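You operate a simulated robot arm through the tools that you are given. There is no shell and no other tool.

You run a simulated robot arm. Do the job below in one go: nothing can be reset, and whatever is moved stays where it is left.

TASK
Tighten the yellow wheel's nut with the skate tool, then spin that wheel.
Fine: clamp the short skateboard first and release it after the spin; the tool goes back into its holder; leave the other wheel alone.

Only the result counts: the job must be done as asked and must still hold three seconds after the hand-in. Knocking over, shifting, dropping, spilling or breaking anything else fails it.

THE ROBOT
A 7-joint arm with a two-finger parallel gripper, fixed in place. Base frame: the origin is at the foot of the arm, x ahead of it, y to its left, z up. Lengths are in mm, angles in degrees, forces in N, time in s.
With the tool pointing down near the work surface it reaches from about 100 to 960 mm from the base axis. Its first joint turns from -166.0 to 166.0 degrees. Payload 4.4 kg.
The TCP is the grasp point between the finger pads, 23 mm short of the fingertips. In the tool frame z runs along the fingers and y along their closing line. The gripper opens to 94 mm. The fingers are 38 mm wide and 10 mm thick; the gripper's body (54 by 96 mm) begins 39 mm behind the TCP.
Orientation is that of the tool frame in the base frame, as a unit quaternion [w, x, y, z]. With the fingers straight down and closing along the base's y, the tool's x points along the base's -x, its y along +y and its z along -z.

THE INTERFACE
- The arm moves only by the tool drive_tool. Its argument "rows" is a list of rows, each a list of 6 numbers: the shift along the tool's x, y, z in mm, then the turn, a rotation vector about the tool's x, y, z in degrees. In form: [[x, y, z, rx, ry, rz], ...]. A call has 1 to 20 rows; each row is the pose to reach, as a shift and turn from the pose commanded when the call began, along the tool's axes at that moment. "jaw" is the finger opening in mm, from 0 to 94, set as the call begins (left out, the last holds). Rows are played at 5 a second. More than 50 mm and 8.6 degrees between two rows, or a gripper value outside its range, and nothing of the call is played. A pose out of reach is approached as far as the arm can. The call stops where the force on the tool passes 90 N (or 10 N more than at its start, if that is more) or the arm is blocked; 0.2 s more then pass. The fingers move at their own pace (about 108 mm/s each) and stop on an object; they squeeze with about 31 N. The grip force told is the motor's: it shows also when the fingers shut on nothing. Time passes only in rows, and 0.2 s behind the last, so rows that repeat a pose let the fingers close. The reply holds the time, the measured pose of the TCP, the force on the tool along the base axes, the opening and the grip force, in the units named above and with some noise, with the torque about the TCP (base axes, N m) and any sound that the robot's microphone picked up.
- Cameras (640 x 400 px; columns grow to the right, rows downward): "scene" is fixed at [219.7, 499.2, 1328]; the picture's right is [-0.64, -0.76, 0.00], its down [-0.47, 0.40, -0.79] and it looks along [0.60, -0.51, -0.62] (base axes); focal length 329 px, centre (320, 200). "wrist" rides on the gripper at [86, 16, -75] in the tool frame; the picture's right is [-0.18, 0.98, 0.00], its down [-0.58, -0.11, -0.81] and it looks along [-0.79, -0.15, 0.59] (tool axes); focal length 243 px, centre (320, 200). There is no depth. A picture from a camera that has moved, and an enlarged one, comes with that camera's place and axes in the base frame and with its lens.
- snapshot(camera): a new picture of that camera. It takes no simulated time.
- inspect(camera, box): a new picture of the part [left, top, right, bottom] of that camera's present view, enlarged. It takes no simulated time.
- close_job(): hands the job in; it is judged then, once.

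Places have to be worked out from the pictures, the camera data and where the tool is seen. Open the gripper and draw the arm clear of the work before you hand the job in, unless the task says otherwise.

The tools are called after "Request:" as a command line: name --pt "numbers of a row" for each row, then --argument value for the rest, lists and objects as JSON in quotes. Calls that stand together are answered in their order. drive_tool: Moves the arm, as the interface text tells. Its arguments: {"type":"object","properties":{"rows":{"type":"array","items":{"type":"array","items":{"type":"number"}}},"jaw":{"type":"number"}},"required":["rows"]} The other tools are called the same way: snapshot (camera) takes a picture; inspect (camera, box) takes an enlarged picture of a part of a camera's view; close_job () hands the job in.

At the start:

```text
t: 0.0
eef_pos: [573.3, 240.3, 1024.0]
ee_rot: [0.001, -0.001, 1.0, 0.0]
ft_force: [-0.1, -0.2, -0.3]
ft_torque: [0.0, -0.02, 0.0]
width: 94.0
gripper_force: 0.2
```

scene: 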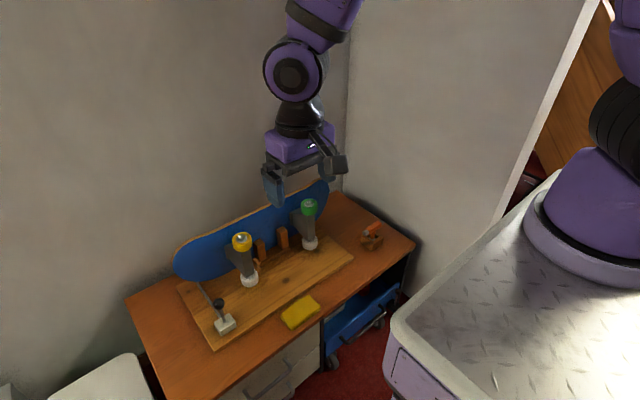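
wrist: 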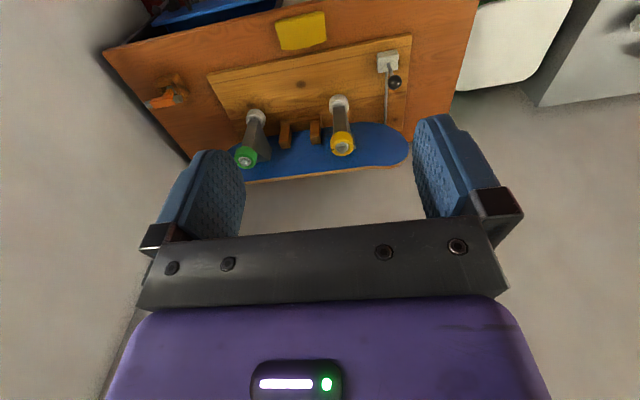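

I start by looking closer at the bench: board, wheels, clamp lever and the tool holder.

Request:
inspect --camera "scene" --box '[120, 170, 440, 370]'

Request:
inspect --camera "wrist" --box '[100, 0, 480, 200]'

Request:
inspect --camera "scene" --box '[160, 220, 280, 350]'

Request:
inspect --camera "scene" --box '[280, 180, 420, 270]'

```text
2.00 times, centred on (280, 270) of scene
camera zoom: at [219.7, 499.2, 1328.0], right [-0.64, -0.76, 0.0], down [-0.47, 0.4, -0.79], along [0.6, -0.51, -0.62], focal length 658 px, centre (400, 60)
```

zoom: 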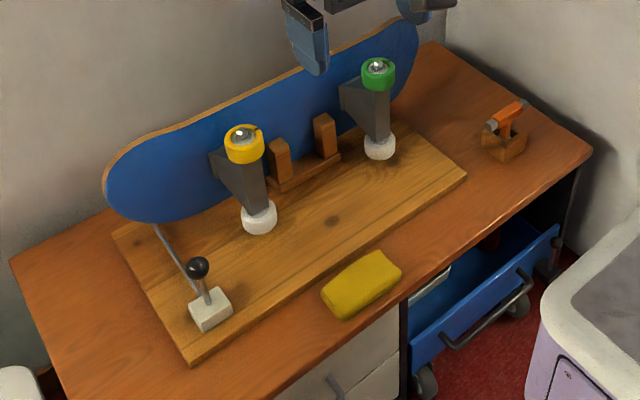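

```text
1.68 times, centred on (290, 100) of wrist
camera zoom: at [486.7, 256.1, 1096.9], right [0.18, 0.98, 0.0], down [0.58, -0.11, 0.81], along [0.79, -0.15, -0.59], focal length 409 px, centre (370, 368)
```

zoom: 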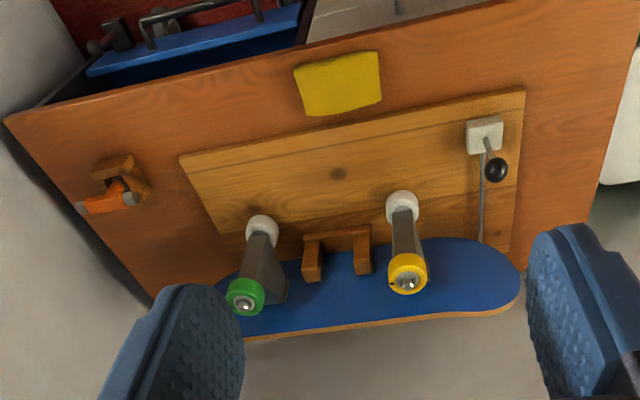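

```text
3.08 times, centred on (220, 285) of scene
camera zoom: at [219.7, 499.2, 1328.0], right [-0.64, -0.76, 0.0], down [-0.47, 0.4, -0.79], along [0.6, -0.51, -0.62], focal length 1012 px, centre (628, -62)
```

zoom: 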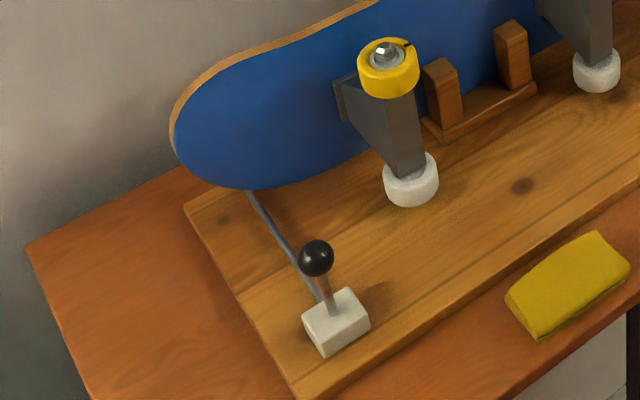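

```text
4.44 times, centred on (350, 225) of scene
camera zoom: at [219.7, 499.2, 1328.0], right [-0.64, -0.76, 0.0], down [-0.47, 0.4, -0.79], along [0.6, -0.51, -0.62], focal length 1462 px, centre (187, 89)
```

zoom: 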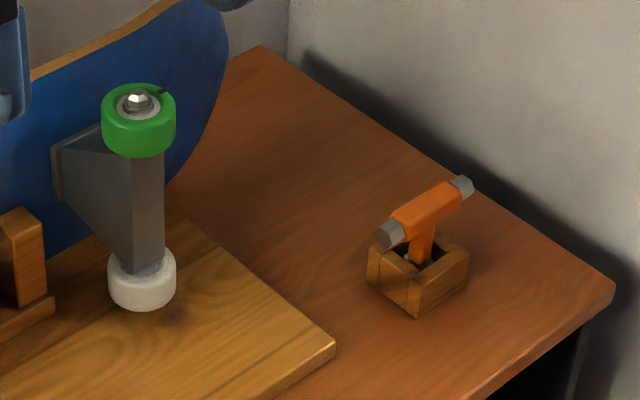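

The yellow nut triangulates to about (877, 237, 665), the clamp's ball to (797, 369, 558) and the T-tool in its holder to (785, -243, 472). I move the wrist camera closer to the clamp to understand how its lever works.

Request:
drive_tool --pt "-3.5 16.6 40 0 0 0" --pt "-7 33.2 80 0 0 0" --pt "-10.5 49.8 120 0 0 0" --pt "-14 66.4 160 0 0 0" --pt "-17.5 83 200 0 0 0" --pt "-21 99.6 240 0 0 0" --pt "-24.5 116.2 280 0 0 0" --pt "-28 132.8 320 0 0 0" --pt "-31.5 149.4 360 0 0 0" --pt "-35 166 390 0 0 0"

Request:
snapshot --camera "wrist"

Request:
snapshot --camera "scene"

```text
t: 2.2
eef_pos: [607.9, 406.9, 635.5]
ee_rot: [0.0, 0.0, 1.0, 0.0]
ft_force: [0.1, -0.4, 0.2]
ft_torque: [0.01, 0.01, -0.01]
width: 93.9
gripper_force: 0.0
```

```text
taken
camera wrist: at [520.5, 423.2, 707.7], right [0.18, 0.98, 0.0], down [0.58, -0.11, 0.81], along [0.79, -0.15, -0.59], focal length 243 px, centre (320, 200)
```

wrist: 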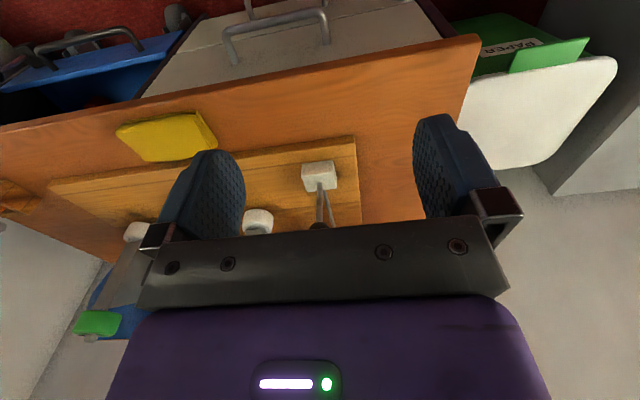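

```text
taken
```

scene: 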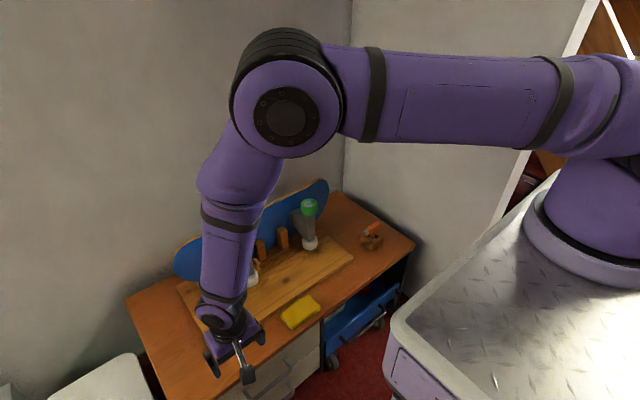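

The gripper body hides the lower half of this view; I move higher and further out so the clamp sits in the free window between the fingers.

Request:
drive_tool --pt "0 0 -40 0 0 0" --pt "-35 -7 -55 0 0 0" --pt "-70 -14 -55 0 0 0" --pt "-98 -19 -50 0 0 0"

Request:
snapshot --camera "wrist"

Request:
inspect --camera "wrist" --box '[240, 50, 420, 220]'

```text
t: 3.2
eef_pos: [706.9, 388.7, 680.6]
ee_rot: [-0.001, -0.001, 1.0, 0.0]
ft_force: [-0.9, 0.0, -0.2]
ft_torque: [0.0, 0.0, -0.02]
width: 94.2
gripper_force: 0.0
```

```text
taken
camera wrist: at [620.0, 404.2, 756.4], right [0.18, 0.98, 0.0], down [0.58, -0.11, 0.81], along [0.79, -0.15, -0.59], focal length 243 px, centre (320, 200)
```

wrist: 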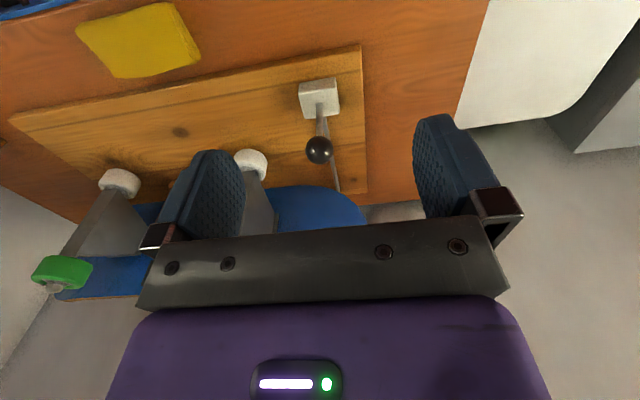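

```text
2.35 times, centred on (330, 135) of wrist
camera zoom: at [620.0, 404.2, 756.4], right [0.18, 0.98, 0.0], down [0.58, -0.11, 0.81], along [0.79, -0.15, -0.59], focal length 571 px, centre (296, 353)
```

zoom: 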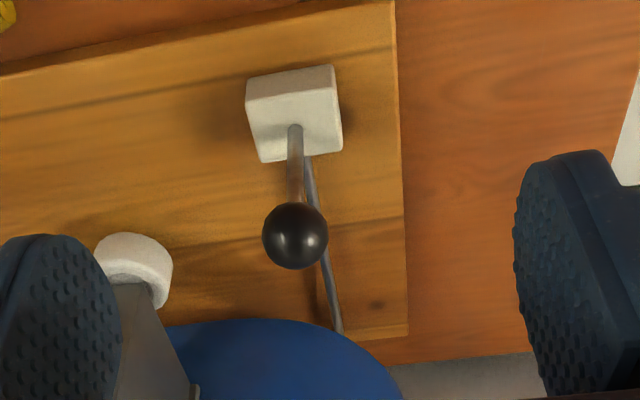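

The lever stands nearly upright on the block with its 30 mm ball at about (797, 370, 557), and a push rod runs from the block toward the deck. I move above the ball and check alignment before descending.

Request:
drive_tool --pt "-45 -9 0 0 0 0" --pt "-90 -18 0 0 0 0" --pt "-90 -18 30 0 0 0"

Request:
snapshot --camera "wrist"

Request:
snapshot --camera "scene"

Request:
inspect --camera "scene" --box '[150, 220, 310, 340]'

```text
t: 4.0
eef_pos: [795.0, 366.9, 651.4]
ee_rot: [0.0, 0.0, 1.0, 0.0]
ft_force: [0.2, 0.1, -0.1]
ft_torque: [0.04, -0.04, 0.02]
width: 94.1
gripper_force: 0.0
```

```text
taken
camera wrist: at [708.7, 383.7, 726.1], right [0.18, 0.98, 0.0], down [0.58, -0.11, 0.81], along [0.79, -0.15, -0.59], focal length 243 px, centre (320, 200)
```

wrist: 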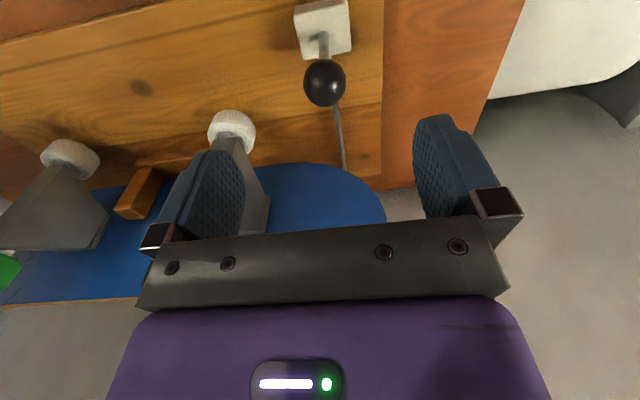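

```text
taken
```

scene: 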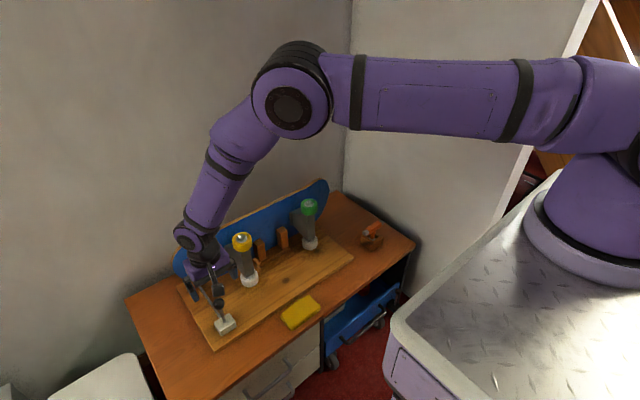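

```text
3.33 times, centred on (230, 280) of scene
camera zoom: at [219.7, 499.2, 1328.0], right [-0.64, -0.76, 0.0], down [-0.47, 0.4, -0.79], along [0.6, -0.51, -0.62], focal length 1097 px, centre (620, -67)
```

zoom: 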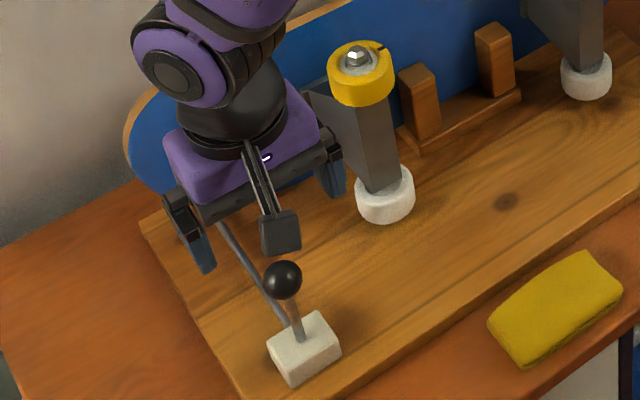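

Ball confirmed at about (798, 370, 557), directly below the open fingers. I descend around it and close on it.

Request:
drive_tool --pt "-1 2 40 0 0 0" --pt "-1 2 75 0 0 0" --pt "-1 2 96 0 0 0"

Request:
inspect --camera "scene" --box '[150, 220, 310, 340]'

Request:
snapshot --camera "wrist"

```text
t: 4.8
eef_pos: [798.3, 371.0, 557.8]
ee_rot: [0.0, 0.001, 1.0, 0.0]
ft_force: [-0.2, 0.0, 0.4]
ft_torque: [-0.01, -0.01, -0.02]
width: 94.1
gripper_force: 0.0
```

```text
3.33 times, centred on (230, 280) of scene
camera zoom: at [219.7, 499.2, 1328.0], right [-0.64, -0.76, 0.0], down [-0.47, 0.4, -0.79], along [0.6, -0.51, -0.62], focal length 1097 px, centre (620, -67)
```

zoom: 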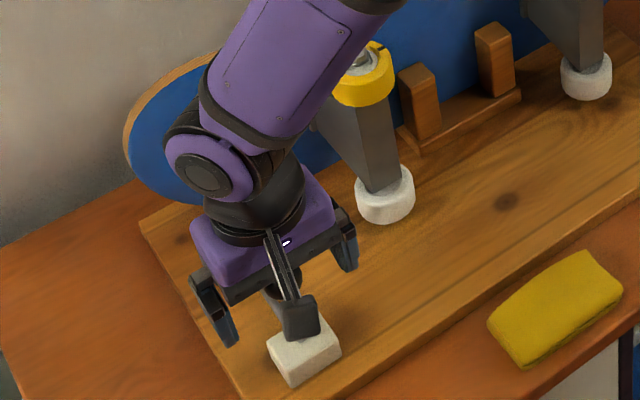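

```text
taken
camera wrist: at [710.6, 387.2, 630.8], right [0.18, 0.98, 0.0], down [0.58, -0.11, 0.81], along [0.79, -0.15, -0.59], focal length 243 px, centre (320, 200)
```

wrist: 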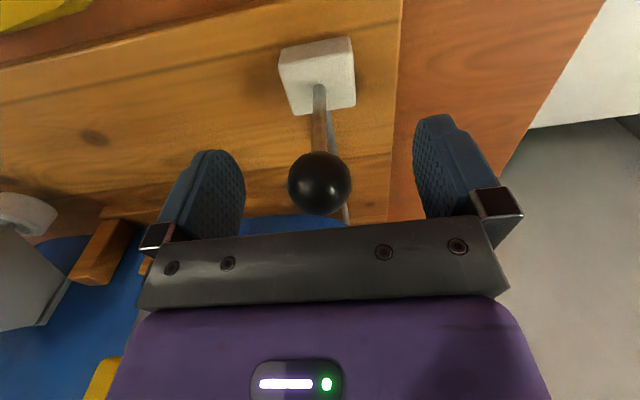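

The ball sits centred between the pads. I close the fingers on it, holding still.

Request:
drive_tool --pt "0 0 0 0 0 0" --pt "0 0 0 0 0 0" --pt "0 0 0 0 0 0" --jaw 20

```text
t: 5.6
eef_pos: [796.1, 368.8, 556.8]
ee_rot: [0.001, -0.001, 1.0, 0.0]
ft_force: [0.0, -4.7, 0.2]
ft_torque: [-0.01, -0.01, -0.03]
width: 30.8
gripper_force: 45.1
```

The fingers hold the ball (30.8 mm). I test the lever gently with a small move toward the board (+x).

Request:
drive_tool --pt "-4 0 0 0 0 0" --pt "-8 0 0 0 0 0"

```text
t: 6.2
eef_pos: [801.8, 370.1, 554.4]
ee_rot: [-0.003, 0.0, 1.0, -0.001]
ft_force: [-38.1, -13.2, 8.6]
ft_torque: [0.02, 0.13, -0.08]
width: 31.2
gripper_force: 45.2
```

Moving +x meets 38 N after about 5 mm, which looks like a stop. I go back and test the other way (-x).

Request:
drive_tool --pt "4 0 0 0 0 0" --pt "8 0 0 0 0 0" --pt "12 0 0 0 0 0" --pt "16 0 0 0 0 0"

Request:
snapshot --camera "wrist"

```text
t: 7.2
eef_pos: [792.5, 369.5, 557.6]
ee_rot: [0.002, 0.0, 1.0, 0.002]
ft_force: [17.1, -7.2, -12.4]
ft_torque: [-0.06, -1.25, 0.05]
width: 31.1
gripper_force: 45.0
```

```text
taken
camera wrist: at [705.7, 386.4, 631.5], right [0.18, 0.98, 0.0], down [0.58, -0.11, 0.81], along [0.79, -0.15, -0.59], focal length 243 px, centre (320, 200)
```

wrist: 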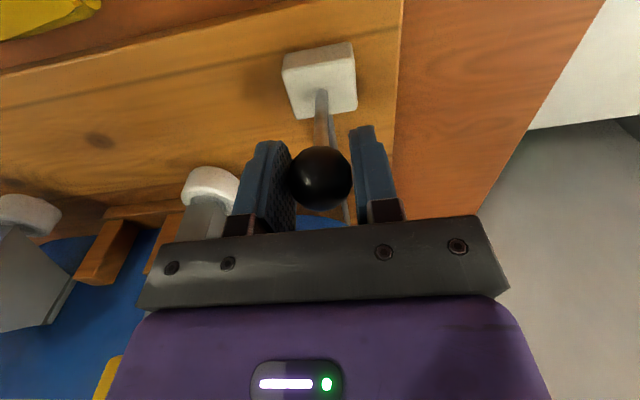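

Moving -x also builds force (17 N). I return to the start position and test sideways (±y).

Request:
drive_tool --pt "-4 0 0 0 0 0" --pt "-8 0 0 0 0 0" --pt "-8 0 0 0 0 0"

Request:
drive_tool --pt "0 4 0 0 0 0" --pt "0 8 0 0 0 0" --pt "0 8 0 0 0 0"

Request:
drive_tool --pt "0 -4 0 0 0 0" --pt "0 -8 0 0 0 0" --pt "0 -12 0 0 0 0" --pt "0 -16 0 0 0 0" --pt "0 -16 0 0 0 0"

```text
t: 8.0
eef_pos: [796.7, 369.7, 557.7]
ee_rot: [-0.001, 0.0, 1.0, 0.0]
ft_force: [-14.4, -20.0, 15.1]
ft_torque: [-0.11, 1.1, -0.04]
width: 31.4
gripper_force: 44.9
```

```text
t: 9.0
eef_pos: [799.4, 370.3, 556.3]
ee_rot: [-0.001, 0.0, 1.0, -0.008]
ft_force: [-7.5, -31.8, 29.6]
ft_torque: [-0.3, 0.68, 0.12]
width: 31.0
gripper_force: 45.1
stopped in row 3: the force on the tool passed its limit at 91 N (the readings are from after the stop); the commanded pose is now the measured one
```

```text
t: 10.0
eef_pos: [795.9, 370.0, 557.5]
ee_rot: [0.002, -0.001, 1.0, 0.006]
ft_force: [8.4, 42.9, -32.8]
ft_torque: [-0.09, -0.64, -0.13]
width: 31.4
gripper_force: 44.8
stopped in row 5: the force on the tool passed its limit at 96 N (the readings are from after the stop); the commanded pose is now the measured one
```

±y is rigid, so the lever swings in the x–z plane; +x was a stop and -x gave way with about 15 N of friction. I follow a small arc toward -x and watch the forces.

Request:
drive_tool --pt "4 0 0.8 0 0 0" --pt "8 0 1.7 0 0 0" --pt "13 0 2.8 0 0 0" --pt "18 0 3.9 0 0 0"

Request:
snapshot --camera "wrist"

```text
t: 11.0
eef_pos: [780.5, 370.0, 558.3]
ee_rot: [0.005, -0.001, 1.0, 0.006]
ft_force: [14.6, 50.3, 6.5]
ft_torque: [0.31, -1.29, 0.07]
width: 31.5
gripper_force: 45.1
```

```text
taken
camera wrist: at [693.5, 385.3, 630.4], right [0.18, 0.98, 0.01], down [0.57, -0.12, 0.81], along [0.8, -0.14, -0.59], focal length 243 px, centre (320, 200)
```

wrist: 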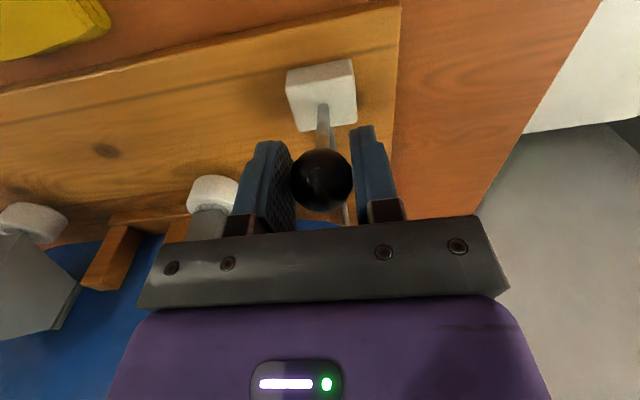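

The lever follows (ball now at x≈780 with only 15 N along x). There is a 50 N side load left from the test, so I relieve it by +4.5 mm in y and continue the arc.

Request:
drive_tool --pt "2 2.5 0.5 0 0 0" --pt "5 4.5 1.2 0 0 0" --pt "10 4.5 3 0 0 0" --pt "15 4.5 5 0 0 0"

```text
t: 12.0
eef_pos: [763.8, 369.7, 550.1]
ee_rot: [0.002, 0.0, 1.0, 0.003]
ft_force: [10.7, 23.3, 13.9]
ft_torque: [0.1, -1.25, 0.1]
width: 31.3
gripper_force: 45.7
```

The lever keeps swinging with low force. I continue along the arc to about 45°.

Request:
drive_tool --pt "6 1.5 1.5 0 0 0" --pt "11 2 4 0 0 0" --pt "16 2 7 0 0 0" --pt "21.6 2 10 0 0 0" --pt "26.5 2 13.5 0 0 0" --pt "31.4 2 17 0 0 0"

Request:
snapshot --camera "wrist"

Request:
inspect --camera "scene" --box '[150, 220, 310, 340]'

```text
t: 13.4
eef_pos: [733.6, 369.0, 531.2]
ee_rot: [0.002, 0.001, 1.0, 0.001]
ft_force: [16.8, -20.5, 3.2]
ft_torque: [-0.01, -1.23, -0.11]
width: 31.2
gripper_force: 45.5
```

```text
taken
camera wrist: at [646.3, 386.4, 605.0], right [0.18, 0.98, 0.0], down [0.58, -0.11, 0.81], along [0.79, -0.15, -0.59], focal length 243 px, centre (320, 200)
```

wrist: 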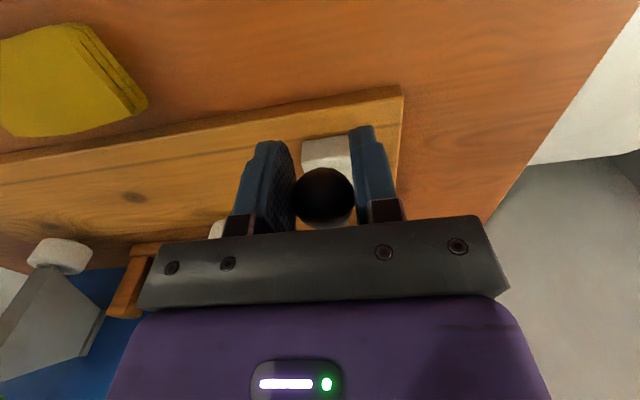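

```text
3.33 times, centred on (230, 280) of scene
camera zoom: at [219.7, 499.2, 1328.0], right [-0.64, -0.76, 0.0], down [-0.47, 0.4, -0.79], along [0.6, -0.51, -0.62], focal length 1097 px, centre (620, -67)
```

zoom: 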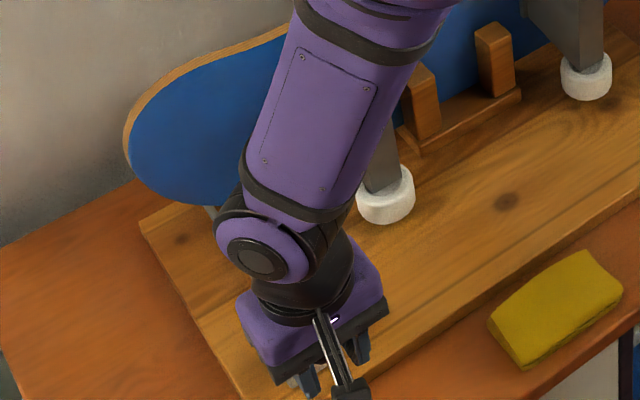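

Ball is at about 40° of swing with friction unchanged. I continue toward 60° and watch for a stop or a click.

Request:
drive_tool --pt "4.5 -1 4 0 0 0" --pt "8.5 -1 8 0 0 0" --pt "12 -1 11.8 0 0 0" --pt "15 -1 15.5 0 0 0" --pt "18.5 -1 19.5 0 0 0" --pt "21.5 -1 23.5 0 0 0"

```text
t: 14.8
eef_pos: [708.0, 370.8, 508.0]
ee_rot: [0.0, 0.001, 1.0, 0.002]
ft_force: [2.8, -29.1, 2.4]
ft_torque: [0.1, -0.29, -0.43]
width: 32.8
gripper_force: 14.6
```

The grip reading changed (width 32.8, grip force 15 N), so the ball may be slipping; I check with pictures.

Request:
snapshot --camera "wrist"

Request:
inspect --camera "wrist" --box '[220, 90, 420, 230]'

Request:
drive_tool --pt "0 -1.5 0 0 0 0" --pt "0 -1.5 0 0 0 0"

```text
taken
camera wrist: at [622.4, 386.9, 581.6], right [0.18, 0.98, 0.0], down [0.58, -0.11, 0.81], along [0.79, -0.15, -0.59], focal length 243 px, centre (320, 200)
```

wrist: 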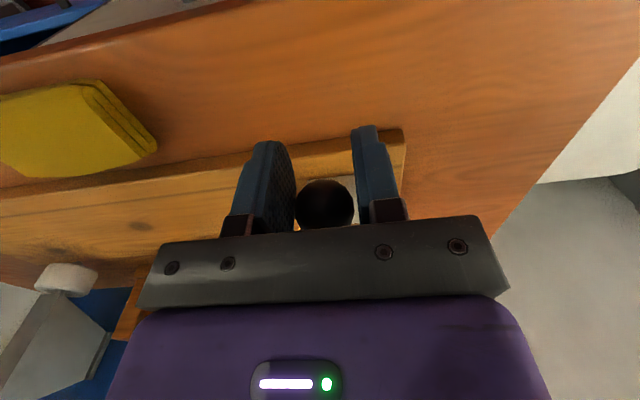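

```text
2.86 times, centred on (320, 160) of wrist
camera zoom: at [622.4, 386.9, 581.6], right [0.18, 0.98, 0.0], down [0.58, -0.11, 0.81], along [0.79, -0.15, -0.59], focal length 693 px, centre (320, 314)
```

zoom: 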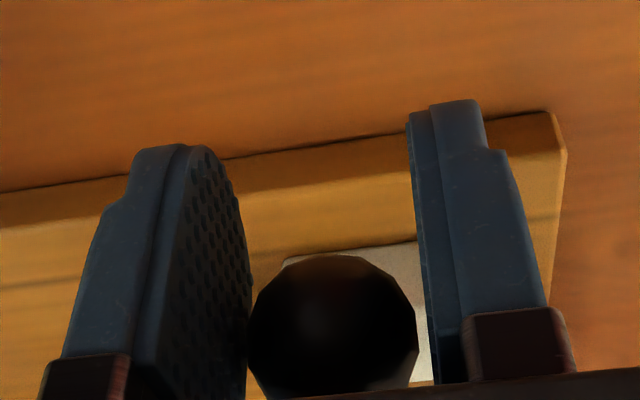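

```text
t: 15.4
eef_pos: [709.0, 370.0, 507.7]
ee_rot: [0.001, 0.001, 1.0, 0.002]
ft_force: [-8.6, -21.5, -4.8]
ft_torque: [0.18, 0.67, -0.4]
width: 31.2
gripper_force: 45.2
```

The ball has slid about 12 mm within the pads (ball ≈ (721, 370, 512)), so the lever may have hit its stop near 47°. I open, rise and look.

Request:
drive_tool --pt "0 0 0 0 0 0" --pt "0 0 0 0 0 0" --pt "0 0 -40 0 0 0" --pt "0 0 -80 0 0 0" --pt "20 0 -120 0 0 0" --jaw 94

Request:
snapshot --camera "wrist"

Request:
inspect --camera "scene" --box '[150, 220, 310, 340]'

```text
t: 16.6
eef_pos: [692.6, 368.8, 628.1]
ee_rot: [0.002, 0.0, 1.0, 0.002]
ft_force: [0.6, -0.3, -0.8]
ft_torque: [0.01, -0.03, 0.02]
width: 93.8
gripper_force: 0.1
```

```text
taken
camera wrist: at [606.0, 384.7, 701.7], right [0.18, 0.98, 0.01], down [0.58, -0.11, 0.81], along [0.79, -0.14, -0.59], focal length 243 px, centre (320, 200)
```

wrist: 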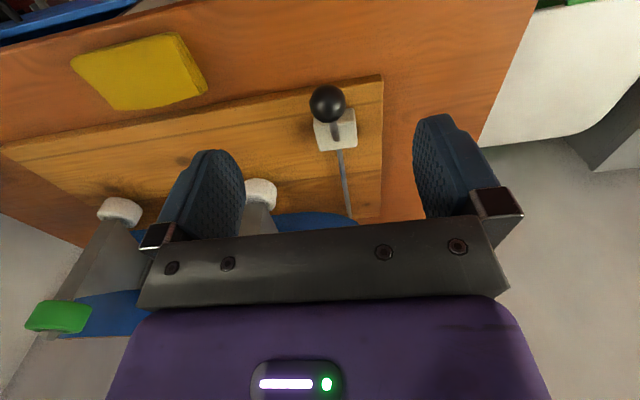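

```text
3.33 times, centred on (230, 280) of scene
camera zoom: at [219.7, 499.2, 1328.0], right [-0.64, -0.76, 0.0], down [-0.47, 0.4, -0.79], along [0.6, -0.51, -0.62], focal length 1097 px, centre (620, -67)
```

zoom: 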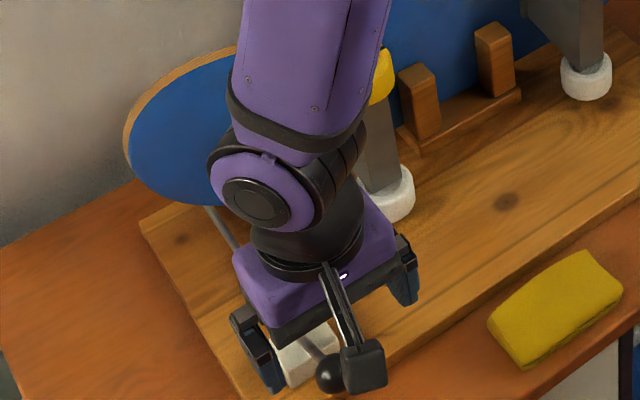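

The lever now lies at about 48° with the ball near (720, 370, 519). To see whether that is its end stop I close the fingers and press gently down on the ball from above.

Request:
drive_tool --pt "-13 1.5 0 0 0 0" --pt "-27 1.5 20 0 0 0" --pt "-27 1.5 45 0 0 0" --pt "-27 1.5 62 0 0 0" --jaw 0

Request:
snapshot --camera "wrist"

```text
t: 17.6
eef_pos: [718.3, 371.2, 565.8]
ee_rot: [0.002, -0.001, 1.0, 0.003]
ft_force: [0.3, 0.6, 0.9]
ft_torque: [-0.03, -0.02, -0.02]
width: 0.1
gripper_force: 31.5
```

```text
taken
camera wrist: at [631.3, 387.0, 640.0], right [0.18, 0.98, 0.01], down [0.58, -0.11, 0.81], along [0.79, -0.14, -0.59], focal length 243 px, centre (320, 200)
```

wrist: 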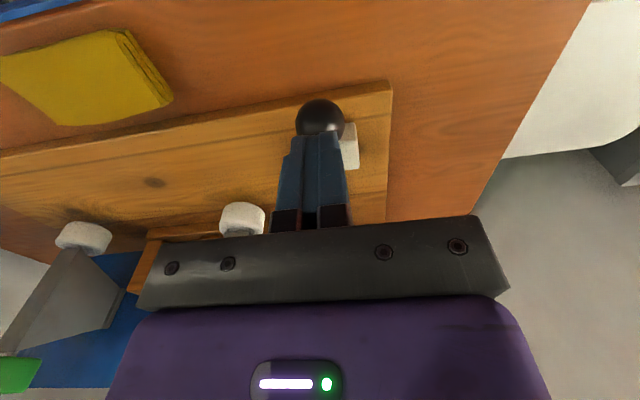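

The ball is at about (722, 370, 513), just under the closed fingertips. I press down in small steps.

Request:
drive_tool --pt "-1 0 5 0 0 0" --pt "-1 0 10 0 0 0" --pt "-1 0 14 0 0 0" --pt "-1 0 17 0 0 0" --pt "-1 0 20 0 0 0"

```text
t: 18.8
eef_pos: [719.3, 371.9, 545.2]
ee_rot: [0.001, 0.001, 1.0, 0.003]
ft_force: [-0.4, -0.1, 0.1]
ft_torque: [-0.01, -0.01, 0.01]
width: 0.3
gripper_force: 30.9
```

No contact yet at fingertip height 522. I press on further in small steps.

Request:
drive_tool --pt "0 0 3 0 0 0" --pt "0 0 6 0 0 0" --pt "0 0 9 0 0 0" --pt "0 0 12 0 0 0"

Request:
snapshot --camera "wrist"

```text
t: 19.8
eef_pos: [718.6, 371.3, 537.8]
ee_rot: [0.003, 0.0, 1.0, 0.003]
ft_force: [-15.8, -13.2, 51.5]
ft_torque: [-0.37, 0.32, -0.07]
width: 0.1
gripper_force: 30.9
```

```text
taken
camera wrist: at [631.9, 387.7, 610.8], right [0.18, 0.98, 0.01], down [0.58, -0.11, 0.81], along [0.8, -0.14, -0.59], focal length 243 px, centre (320, 200)
```

wrist: 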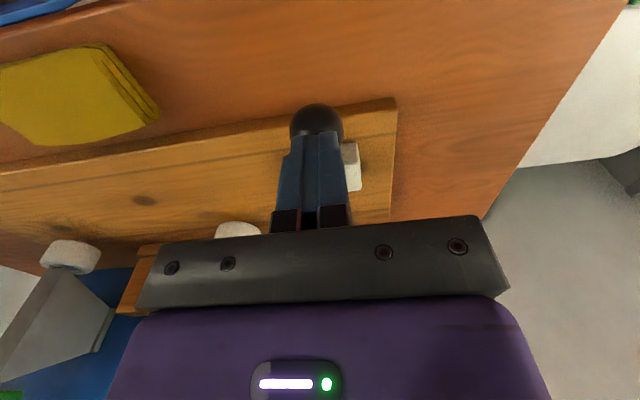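

At 51 N the lever no longer yields, so it is at its clamped end stop. I lift off, travel high across to the tool holder and look at it with the wrist camera; meanwhile I check the clamp with the scene camera.

Request:
drive_tool --pt "0 0 -50 0 0 0" --pt "0 0 -100 0 0 0" --pt "0 0 -150 0 0 0" --pt "0 0 -200 0 0 0" --pt "0 -50 -210 0 0 0" --pt "0 -100 -210 0 0 0" --pt "0 -150 -210 0 0 0" --pt "0 -200 -210 0 0 0" --pt "0 -250 -210 0 0 0" --pt "0 -300 -210 0 0 0" --pt "0 -350 -210 0 0 0" --pt "0 -400 -210 0 0 0" --pt "0 -450 -210 0 0 0" --pt "0 -500 -210 0 0 0" --pt "0 -550 -190 0 0 0" --pt "0 -601 -155 0 0 0" --pt "0 -601 -115 0 0 0" --pt "0 -601 -80 0 0 0"

Request:
inspect --camera "scene" --box '[150, 220, 310, 340]'

Request:
snapshot --camera "scene"

Request:
snapshot --camera "wrist"

```text
refused: row 5 steps farther than a row can; nothing moved
```

```text
3.33 times, centred on (230, 280) of scene
camera zoom: at [219.7, 499.2, 1328.0], right [-0.64, -0.76, 0.0], down [-0.47, 0.4, -0.79], along [0.6, -0.51, -0.62], focal length 1097 px, centre (620, -67)
```

zoom: 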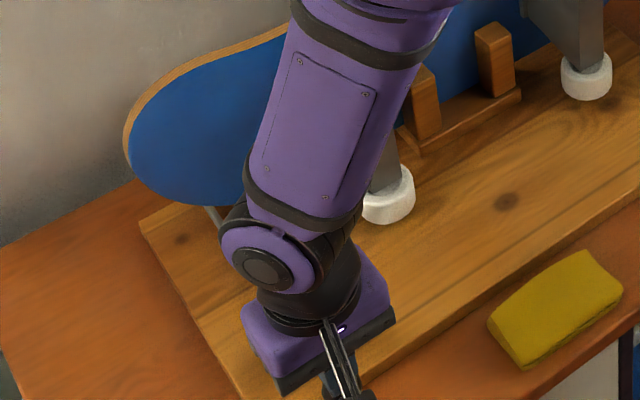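

```text
taken
```

scene: 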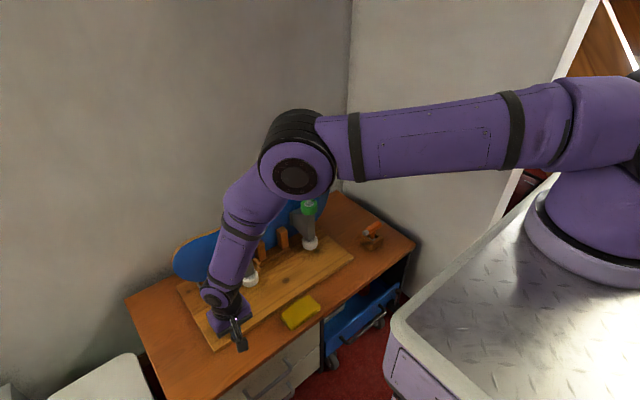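

```text
taken
camera wrist: at [631.9, 387.7, 610.8], right [0.18, 0.98, 0.01], down [0.58, -0.11, 0.81], along [0.8, -0.14, -0.59], focal length 243 px, centre (320, 200)
```

wrist: 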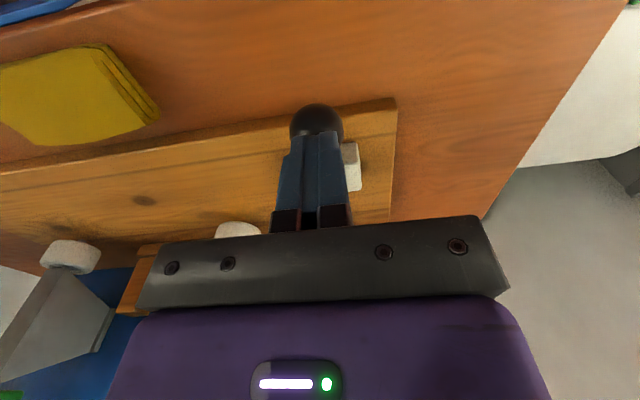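

That call was refused for a step slightly over 50 mm. I repeat it with smaller steps.

Request:
drive_tool --pt "0 0 -48 0 0 0" --pt "0 0 -96 0 0 0" --pt "0 0 -144 0 0 0" --pt "0 0 -192 0 0 0" --pt "0 -45 -205 0 0 0" --pt "0 -92 -205 0 0 0" --pt "0 -139 -205 0 0 0" --pt "0 -186 -205 0 0 0" --pt "0 -233 -205 0 0 0" --pt "0 -280 -205 0 0 0" --pt "0 -327 -205 0 0 0" --pt "0 -374 -205 0 0 0" --pt "0 -421 -205 0 0 0" --pt "0 -468 -205 0 0 0" --pt "0 -515 -205 0 0 0" --pt "0 -558 -190 0 0 0" --pt "0 -601 -170 0 0 0" --pt "0 -601 -125 0 0 0" --pt "0 -601 -80 0 0 0"

Request:
inspect --camera "scene" --box '[150, 220, 310, 340]'

Request:
snapshot --camera "scene"

Request:
snapshot --camera "wrist"

```text
t: 23.8
eef_pos: [719.0, -232.4, 611.7]
ee_rot: [0.002, 0.0, 1.0, 0.002]
ft_force: [-0.3, -0.6, 0.3]
ft_torque: [0.04, 0.01, -0.03]
width: 0.3
gripper_force: 31.0
```

```text
3.33 times, centred on (230, 280) of scene
camera zoom: at [219.7, 499.2, 1328.0], right [-0.64, -0.76, 0.0], down [-0.47, 0.4, -0.79], along [0.6, -0.51, -0.62], focal length 1097 px, centre (620, -67)
```

zoom: 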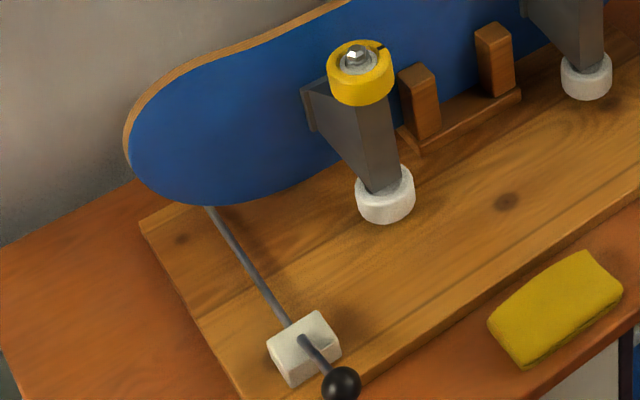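

```text
taken
```

scene: 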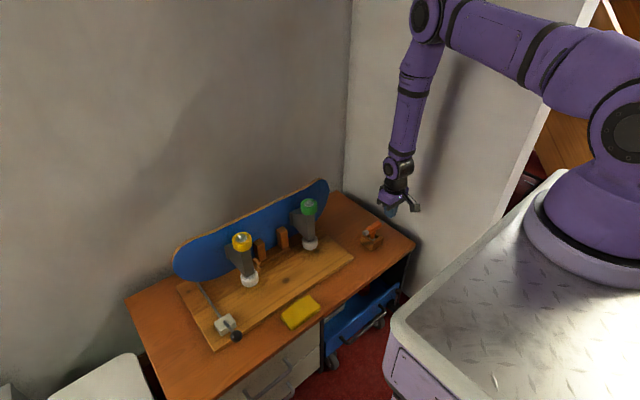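

```text
taken
camera wrist: at [632.2, -215.3, 685.1], right [0.18, 0.98, 0.01], down [0.58, -0.11, 0.81], along [0.79, -0.14, -0.59], focal length 243 px, centre (320, 200)
```

wrist: 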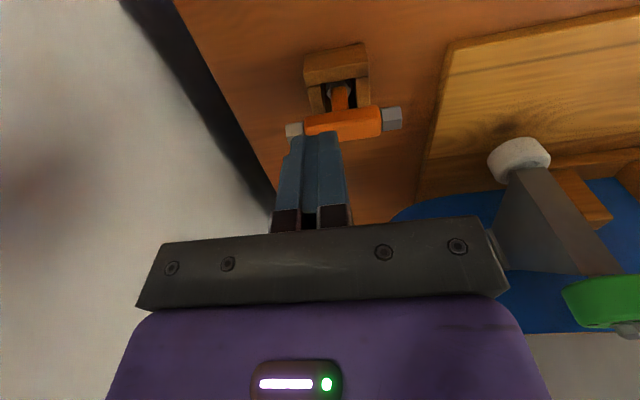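

The ball now sits at about (718, 370, 501), further over than before, so the press moved it on. Before deciding whether that is the end, I look at the tool in its holder.

Request:
inspect --camera "wrist" --box '[250, 20, 430, 150]'

Request:
inspect --camera "scene" --box '[335, 205, 415, 265]'

Request:
inspect --camera "scene" --box '[200, 290, 280, 350]'

Request:
inspect --camera "scene" --box '[210, 220, 290, 290]'

```text
3.08 times, centred on (340, 85) of wrist
camera zoom: at [632.2, -215.3, 685.1], right [0.18, 0.98, 0.01], down [0.58, -0.11, 0.81], along [0.79, -0.14, -0.59], focal length 746 px, centre (258, 554)
```

zoom: 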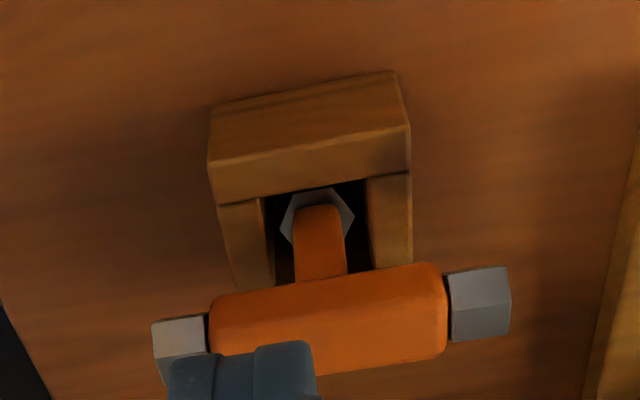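

```text
6.67 times, centred on (375, 235) of scene
camera zoom: at [219.7, 499.2, 1328.0], right [-0.64, -0.76, 0.0], down [-0.47, 0.4, -0.79], along [0.6, -0.51, -0.62], focal length 2193 px, centre (-47, -33)
```

zoom: 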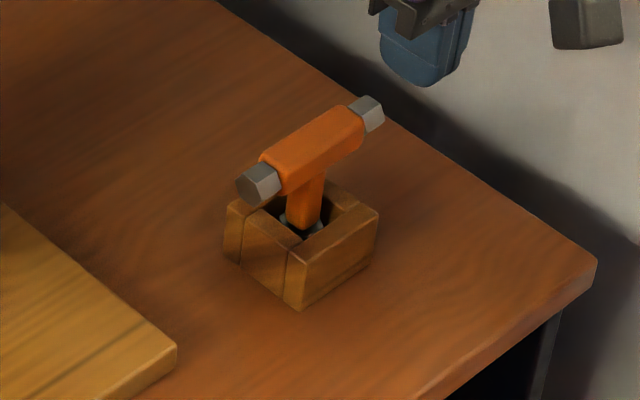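

```text
6.67 times, centred on (240, 320) of scene
camera zoom: at [219.7, 499.2, 1328.0], right [-0.64, -0.76, 0.0], down [-0.47, 0.4, -0.79], along [0.6, -0.51, -0.62], focal length 2193 px, centre (853, -600)
```

zoom: 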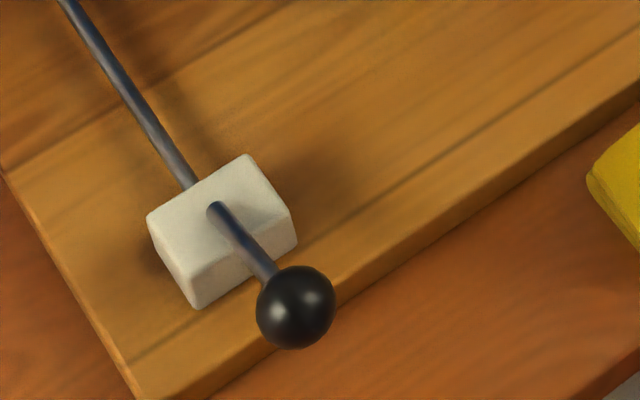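

```text
5.71 times, centred on (250, 255) of scene
camera zoom: at [219.7, 499.2, 1328.0], right [-0.64, -0.76, 0.0], down [-0.47, 0.4, -0.79], along [0.6, -0.51, -0.62], focal length 1880 px, centre (720, -114)
```

zoom: 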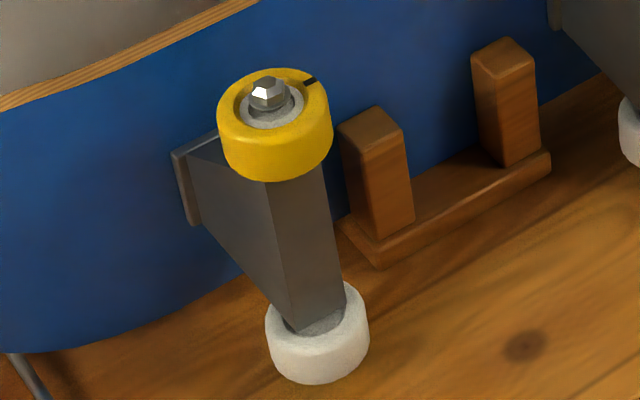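

The T-tool stands in its holder with the crossbar along y, centred near (767, -220, 502). Before fetching it, I go back and press the clamp lever once more to be sure it is fully home.

Request:
drive_tool --pt "0 0 -45 0 0 0" --pt "0 0 -90 0 0 0" --pt "0 40 -115 0 0 0" --pt "0 87 -125 0 0 0" --pt "0 134 -125 0 0 0" --pt "0 181 -125 0 0 0" --pt "0 228 -125 0 0 0" --pt "0 275 -125 0 0 0" --pt "0 322 -125 0 0 0" --pt "0 369 -125 0 0 0" --pt "0 416 -125 0 0 0" --pt "0 463 -125 0 0 0" --pt "0 510 -125 0 0 0" --pt "0 557 -125 0 0 0" --pt "0 601 -110 0 0 0" --pt "0 601 -65 0 0 0" --pt "0 601 -20 0 0 0" --pt "0 601 25 0 0 0" --pt "0 601 62 0 0 0"

Request:
snapshot --camera "wrist"

```text
t: 27.8
eef_pos: [718.4, 368.6, 553.2]
ee_rot: [0.001, 0.0, 1.0, 0.004]
ft_force: [0.3, -0.6, 1.4]
ft_torque: [0.0, 0.02, 0.0]
width: 0.0
gripper_force: 30.8
```

```text
taken
camera wrist: at [632.0, 385.3, 627.5], right [0.18, 0.98, 0.01], down [0.58, -0.11, 0.81], along [0.79, -0.14, -0.59], focal length 243 px, centre (320, 200)
```

wrist: 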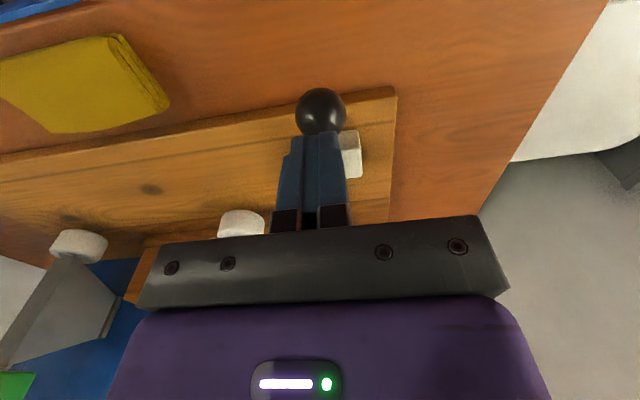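

The ball is at about (716, 370, 499). I press down again, harder, on its top.

Request:
drive_tool --pt "2 1 8 0 0 0" --pt "2 1 13 0 0 0" --pt "2 1 16 0 0 0" --pt "2 1 18 0 0 0" --pt "2 1 20 0 0 0" --pt "2 1 22 0 0 0"

```text
t: 29.2
eef_pos: [716.9, 372.6, 538.7]
ee_rot: [0.0, 0.0, 1.0, 0.003]
ft_force: [-18.6, -15.6, 51.6]
ft_torque: [-0.48, 0.29, -0.08]
width: 0.0
gripper_force: 31.2
stopped in row 6: the force on the tool passed its limit at 98 N (the readings are from after the stop); the commanded pose is now the measured one
```

Force rose straight to 98 N with no movement: the lever is fully home, the board is clamped. Now I lift off and travel to above the skate tool, turning the gripper 90° so the fingers will close across the crossbar.

Request:
drive_tool --pt "0 0 -48 0 0 0" --pt "0 0 -96 0 0 0" --pt "0 0 -144 0 0 0" --pt "0 -20 -185 0 0 -6" --pt "-4 -66 -190 0 0 -13.5" --pt "-8 -112 -190 0 0 -21" --pt "-12 -158 -190 0 0 -28.5" --pt "-16 -204 -190 0 0 -36" --pt "-20 -250 -190 0 0 -43.5" --pt "-24 -296 -190 0 0 -51" --pt "-28 -342 -190 0 0 -58.5" --pt "-32 -388 -190 0 0 -66" --pt "-36 -434 -190 0 0 -73.5" --pt "-40 -480 -190 0 0 -81" --pt "-45 -526 -190 0 0 -88" --pt "-50 -570 -190 0 0 -90" --pt "-50 -591.5 -170 0 0 -90" --pt "-50 -591.5 -140 0 0 -90" --pt "-50 -591.5 -140 0 0 -90" --jaw 0

Request:
snapshot --camera "wrist"

Request:
snapshot --camera "scene"

Request:
inspect --camera "scene" --box '[150, 220, 310, 340]'

```text
t: 33.2
eef_pos: [768.5, -218.4, 672.3]
ee_rot: [0.002, -0.707, 0.707, 0.001]
ft_force: [0.2, 0.0, 0.1]
ft_torque: [-0.03, 0.03, 0.0]
width: 0.1
gripper_force: 30.5
```

```text
taken
camera wrist: at [753.1, -305.8, 745.6], right [-0.98, 0.18, 0.0], down [0.11, 0.58, 0.81], along [0.15, 0.8, -0.59], focal length 243 px, centre (320, 200)
```

wrist: 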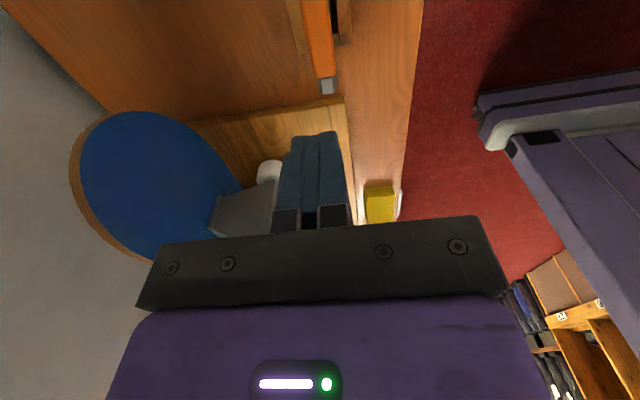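

```text
taken
```

scene: 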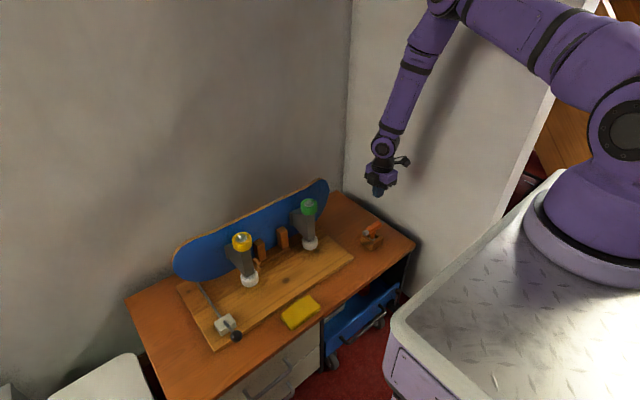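

```text
3.33 times, centred on (230, 280) of scene
camera zoom: at [219.7, 499.2, 1328.0], right [-0.64, -0.76, 0.0], down [-0.47, 0.4, -0.79], along [0.6, -0.51, -0.62], focal length 1097 px, centre (620, -67)
```

zoom: 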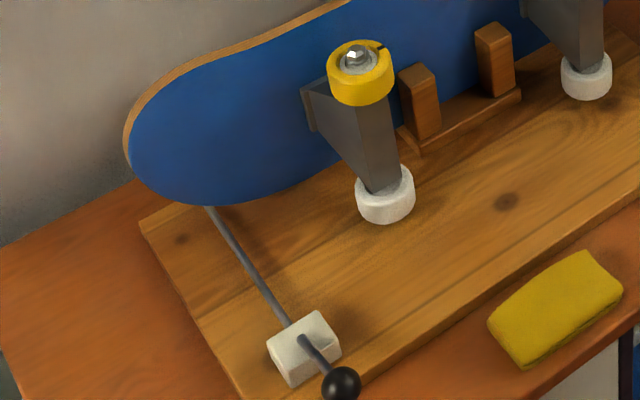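

The crossbar lies along y near x=767, y=-220, z≈503, and the holder's top is near 447, so the fingertips will clear it. I open the jaw and go down partway, then check alignment.

Request:
drive_tool --pt "1.5 1 40 0 0 0" --pt "1.5 1 80 0 0 0" --pt "1.5 1 100 0 0 0" --pt "1.5 1 100 0 0 0" --jaw 94

Request:
snapshot --camera "wrist"

Request:
inspect --camera "scene" --box '[335, 185, 415, 265]'

```text
t: 34.2
eef_pos: [766.7, -218.9, 571.8]
ee_rot: [0.003, -0.707, 0.707, 0.001]
ft_force: [0.0, 0.6, 0.2]
ft_torque: [-0.03, 0.0, -0.01]
width: 94.0
gripper_force: 0.0
```

```text
taken
camera wrist: at [750.1, -306.4, 645.1], right [-0.98, 0.18, 0.0], down [0.11, 0.58, 0.81], along [0.15, 0.8, -0.59], focal length 243 px, centre (320, 200)
```

wrist: 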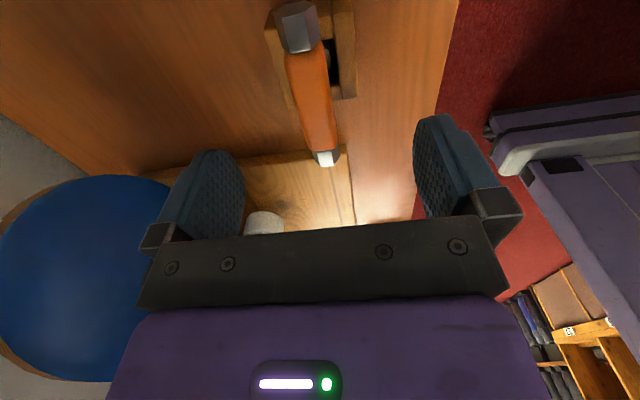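

```text
5.00 times, centred on (375, 225) of scene
camera zoom: at [219.7, 499.2, 1328.0], right [-0.64, -0.76, 0.0], down [-0.47, 0.4, -0.79], along [0.6, -0.51, -0.62], focal length 1645 px, centre (45, 75)
```

zoom: 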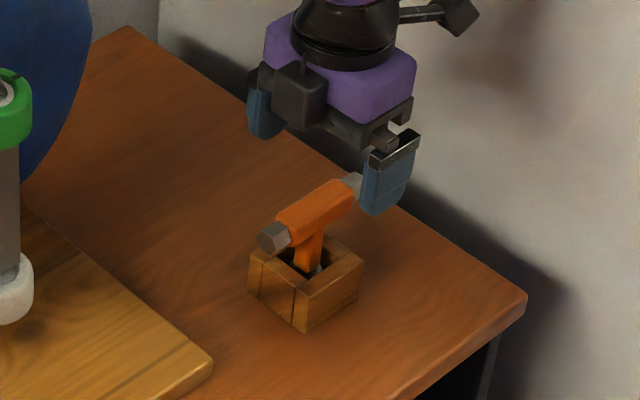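

Both hex ends are now visible; the bar's centre is about 4 mm toward +x from the TCP. I correct that, descend to about z=530 and look again to pin down the bar's height and centre.

Request:
drive_tool --pt "-1 -3.5 20 0 0 0" --pt "-1 -3.5 40 0 0 0" --pt "-1 -3.5 40 0 0 0"

Request:
inspect --camera "wrist" --box '[220, 0, 440, 220]'

Request:
inspect --camera "scene" --box '[335, 185, 415, 265]'

```text
t: 35.0
eef_pos: [769.2, -219.9, 531.4]
ee_rot: [0.003, -0.707, 0.707, 0.001]
ft_force: [-0.4, -0.1, -0.5]
ft_torque: [-0.01, -0.05, 0.03]
width: 94.2
gripper_force: 0.1
```

```text
1.82 times, centred on (330, 110) of wrist
camera zoom: at [753.7, -305.9, 605.4], right [-0.98, 0.18, 0.0], down [0.11, 0.58, 0.81], along [0.15, 0.8, -0.59], focal length 441 px, centre (302, 364)
```

zoom: 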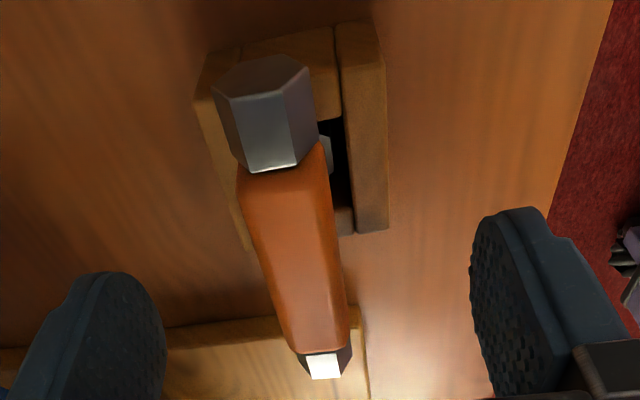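

```text
5.00 times, centred on (375, 225) of scene
camera zoom: at [219.7, 499.2, 1328.0], right [-0.64, -0.76, 0.0], down [-0.47, 0.4, -0.79], along [0.6, -0.51, -0.62], focal length 1645 px, centre (45, 75)
```

zoom: 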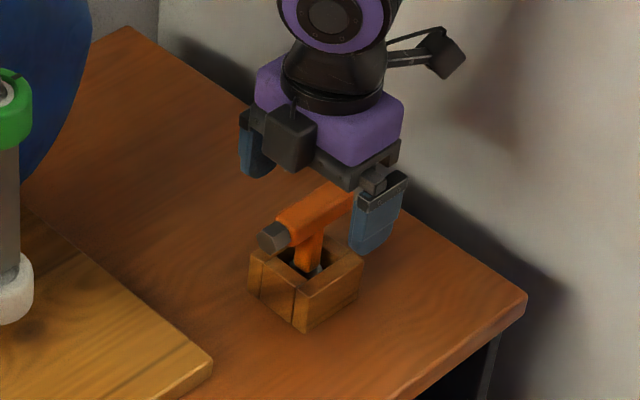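

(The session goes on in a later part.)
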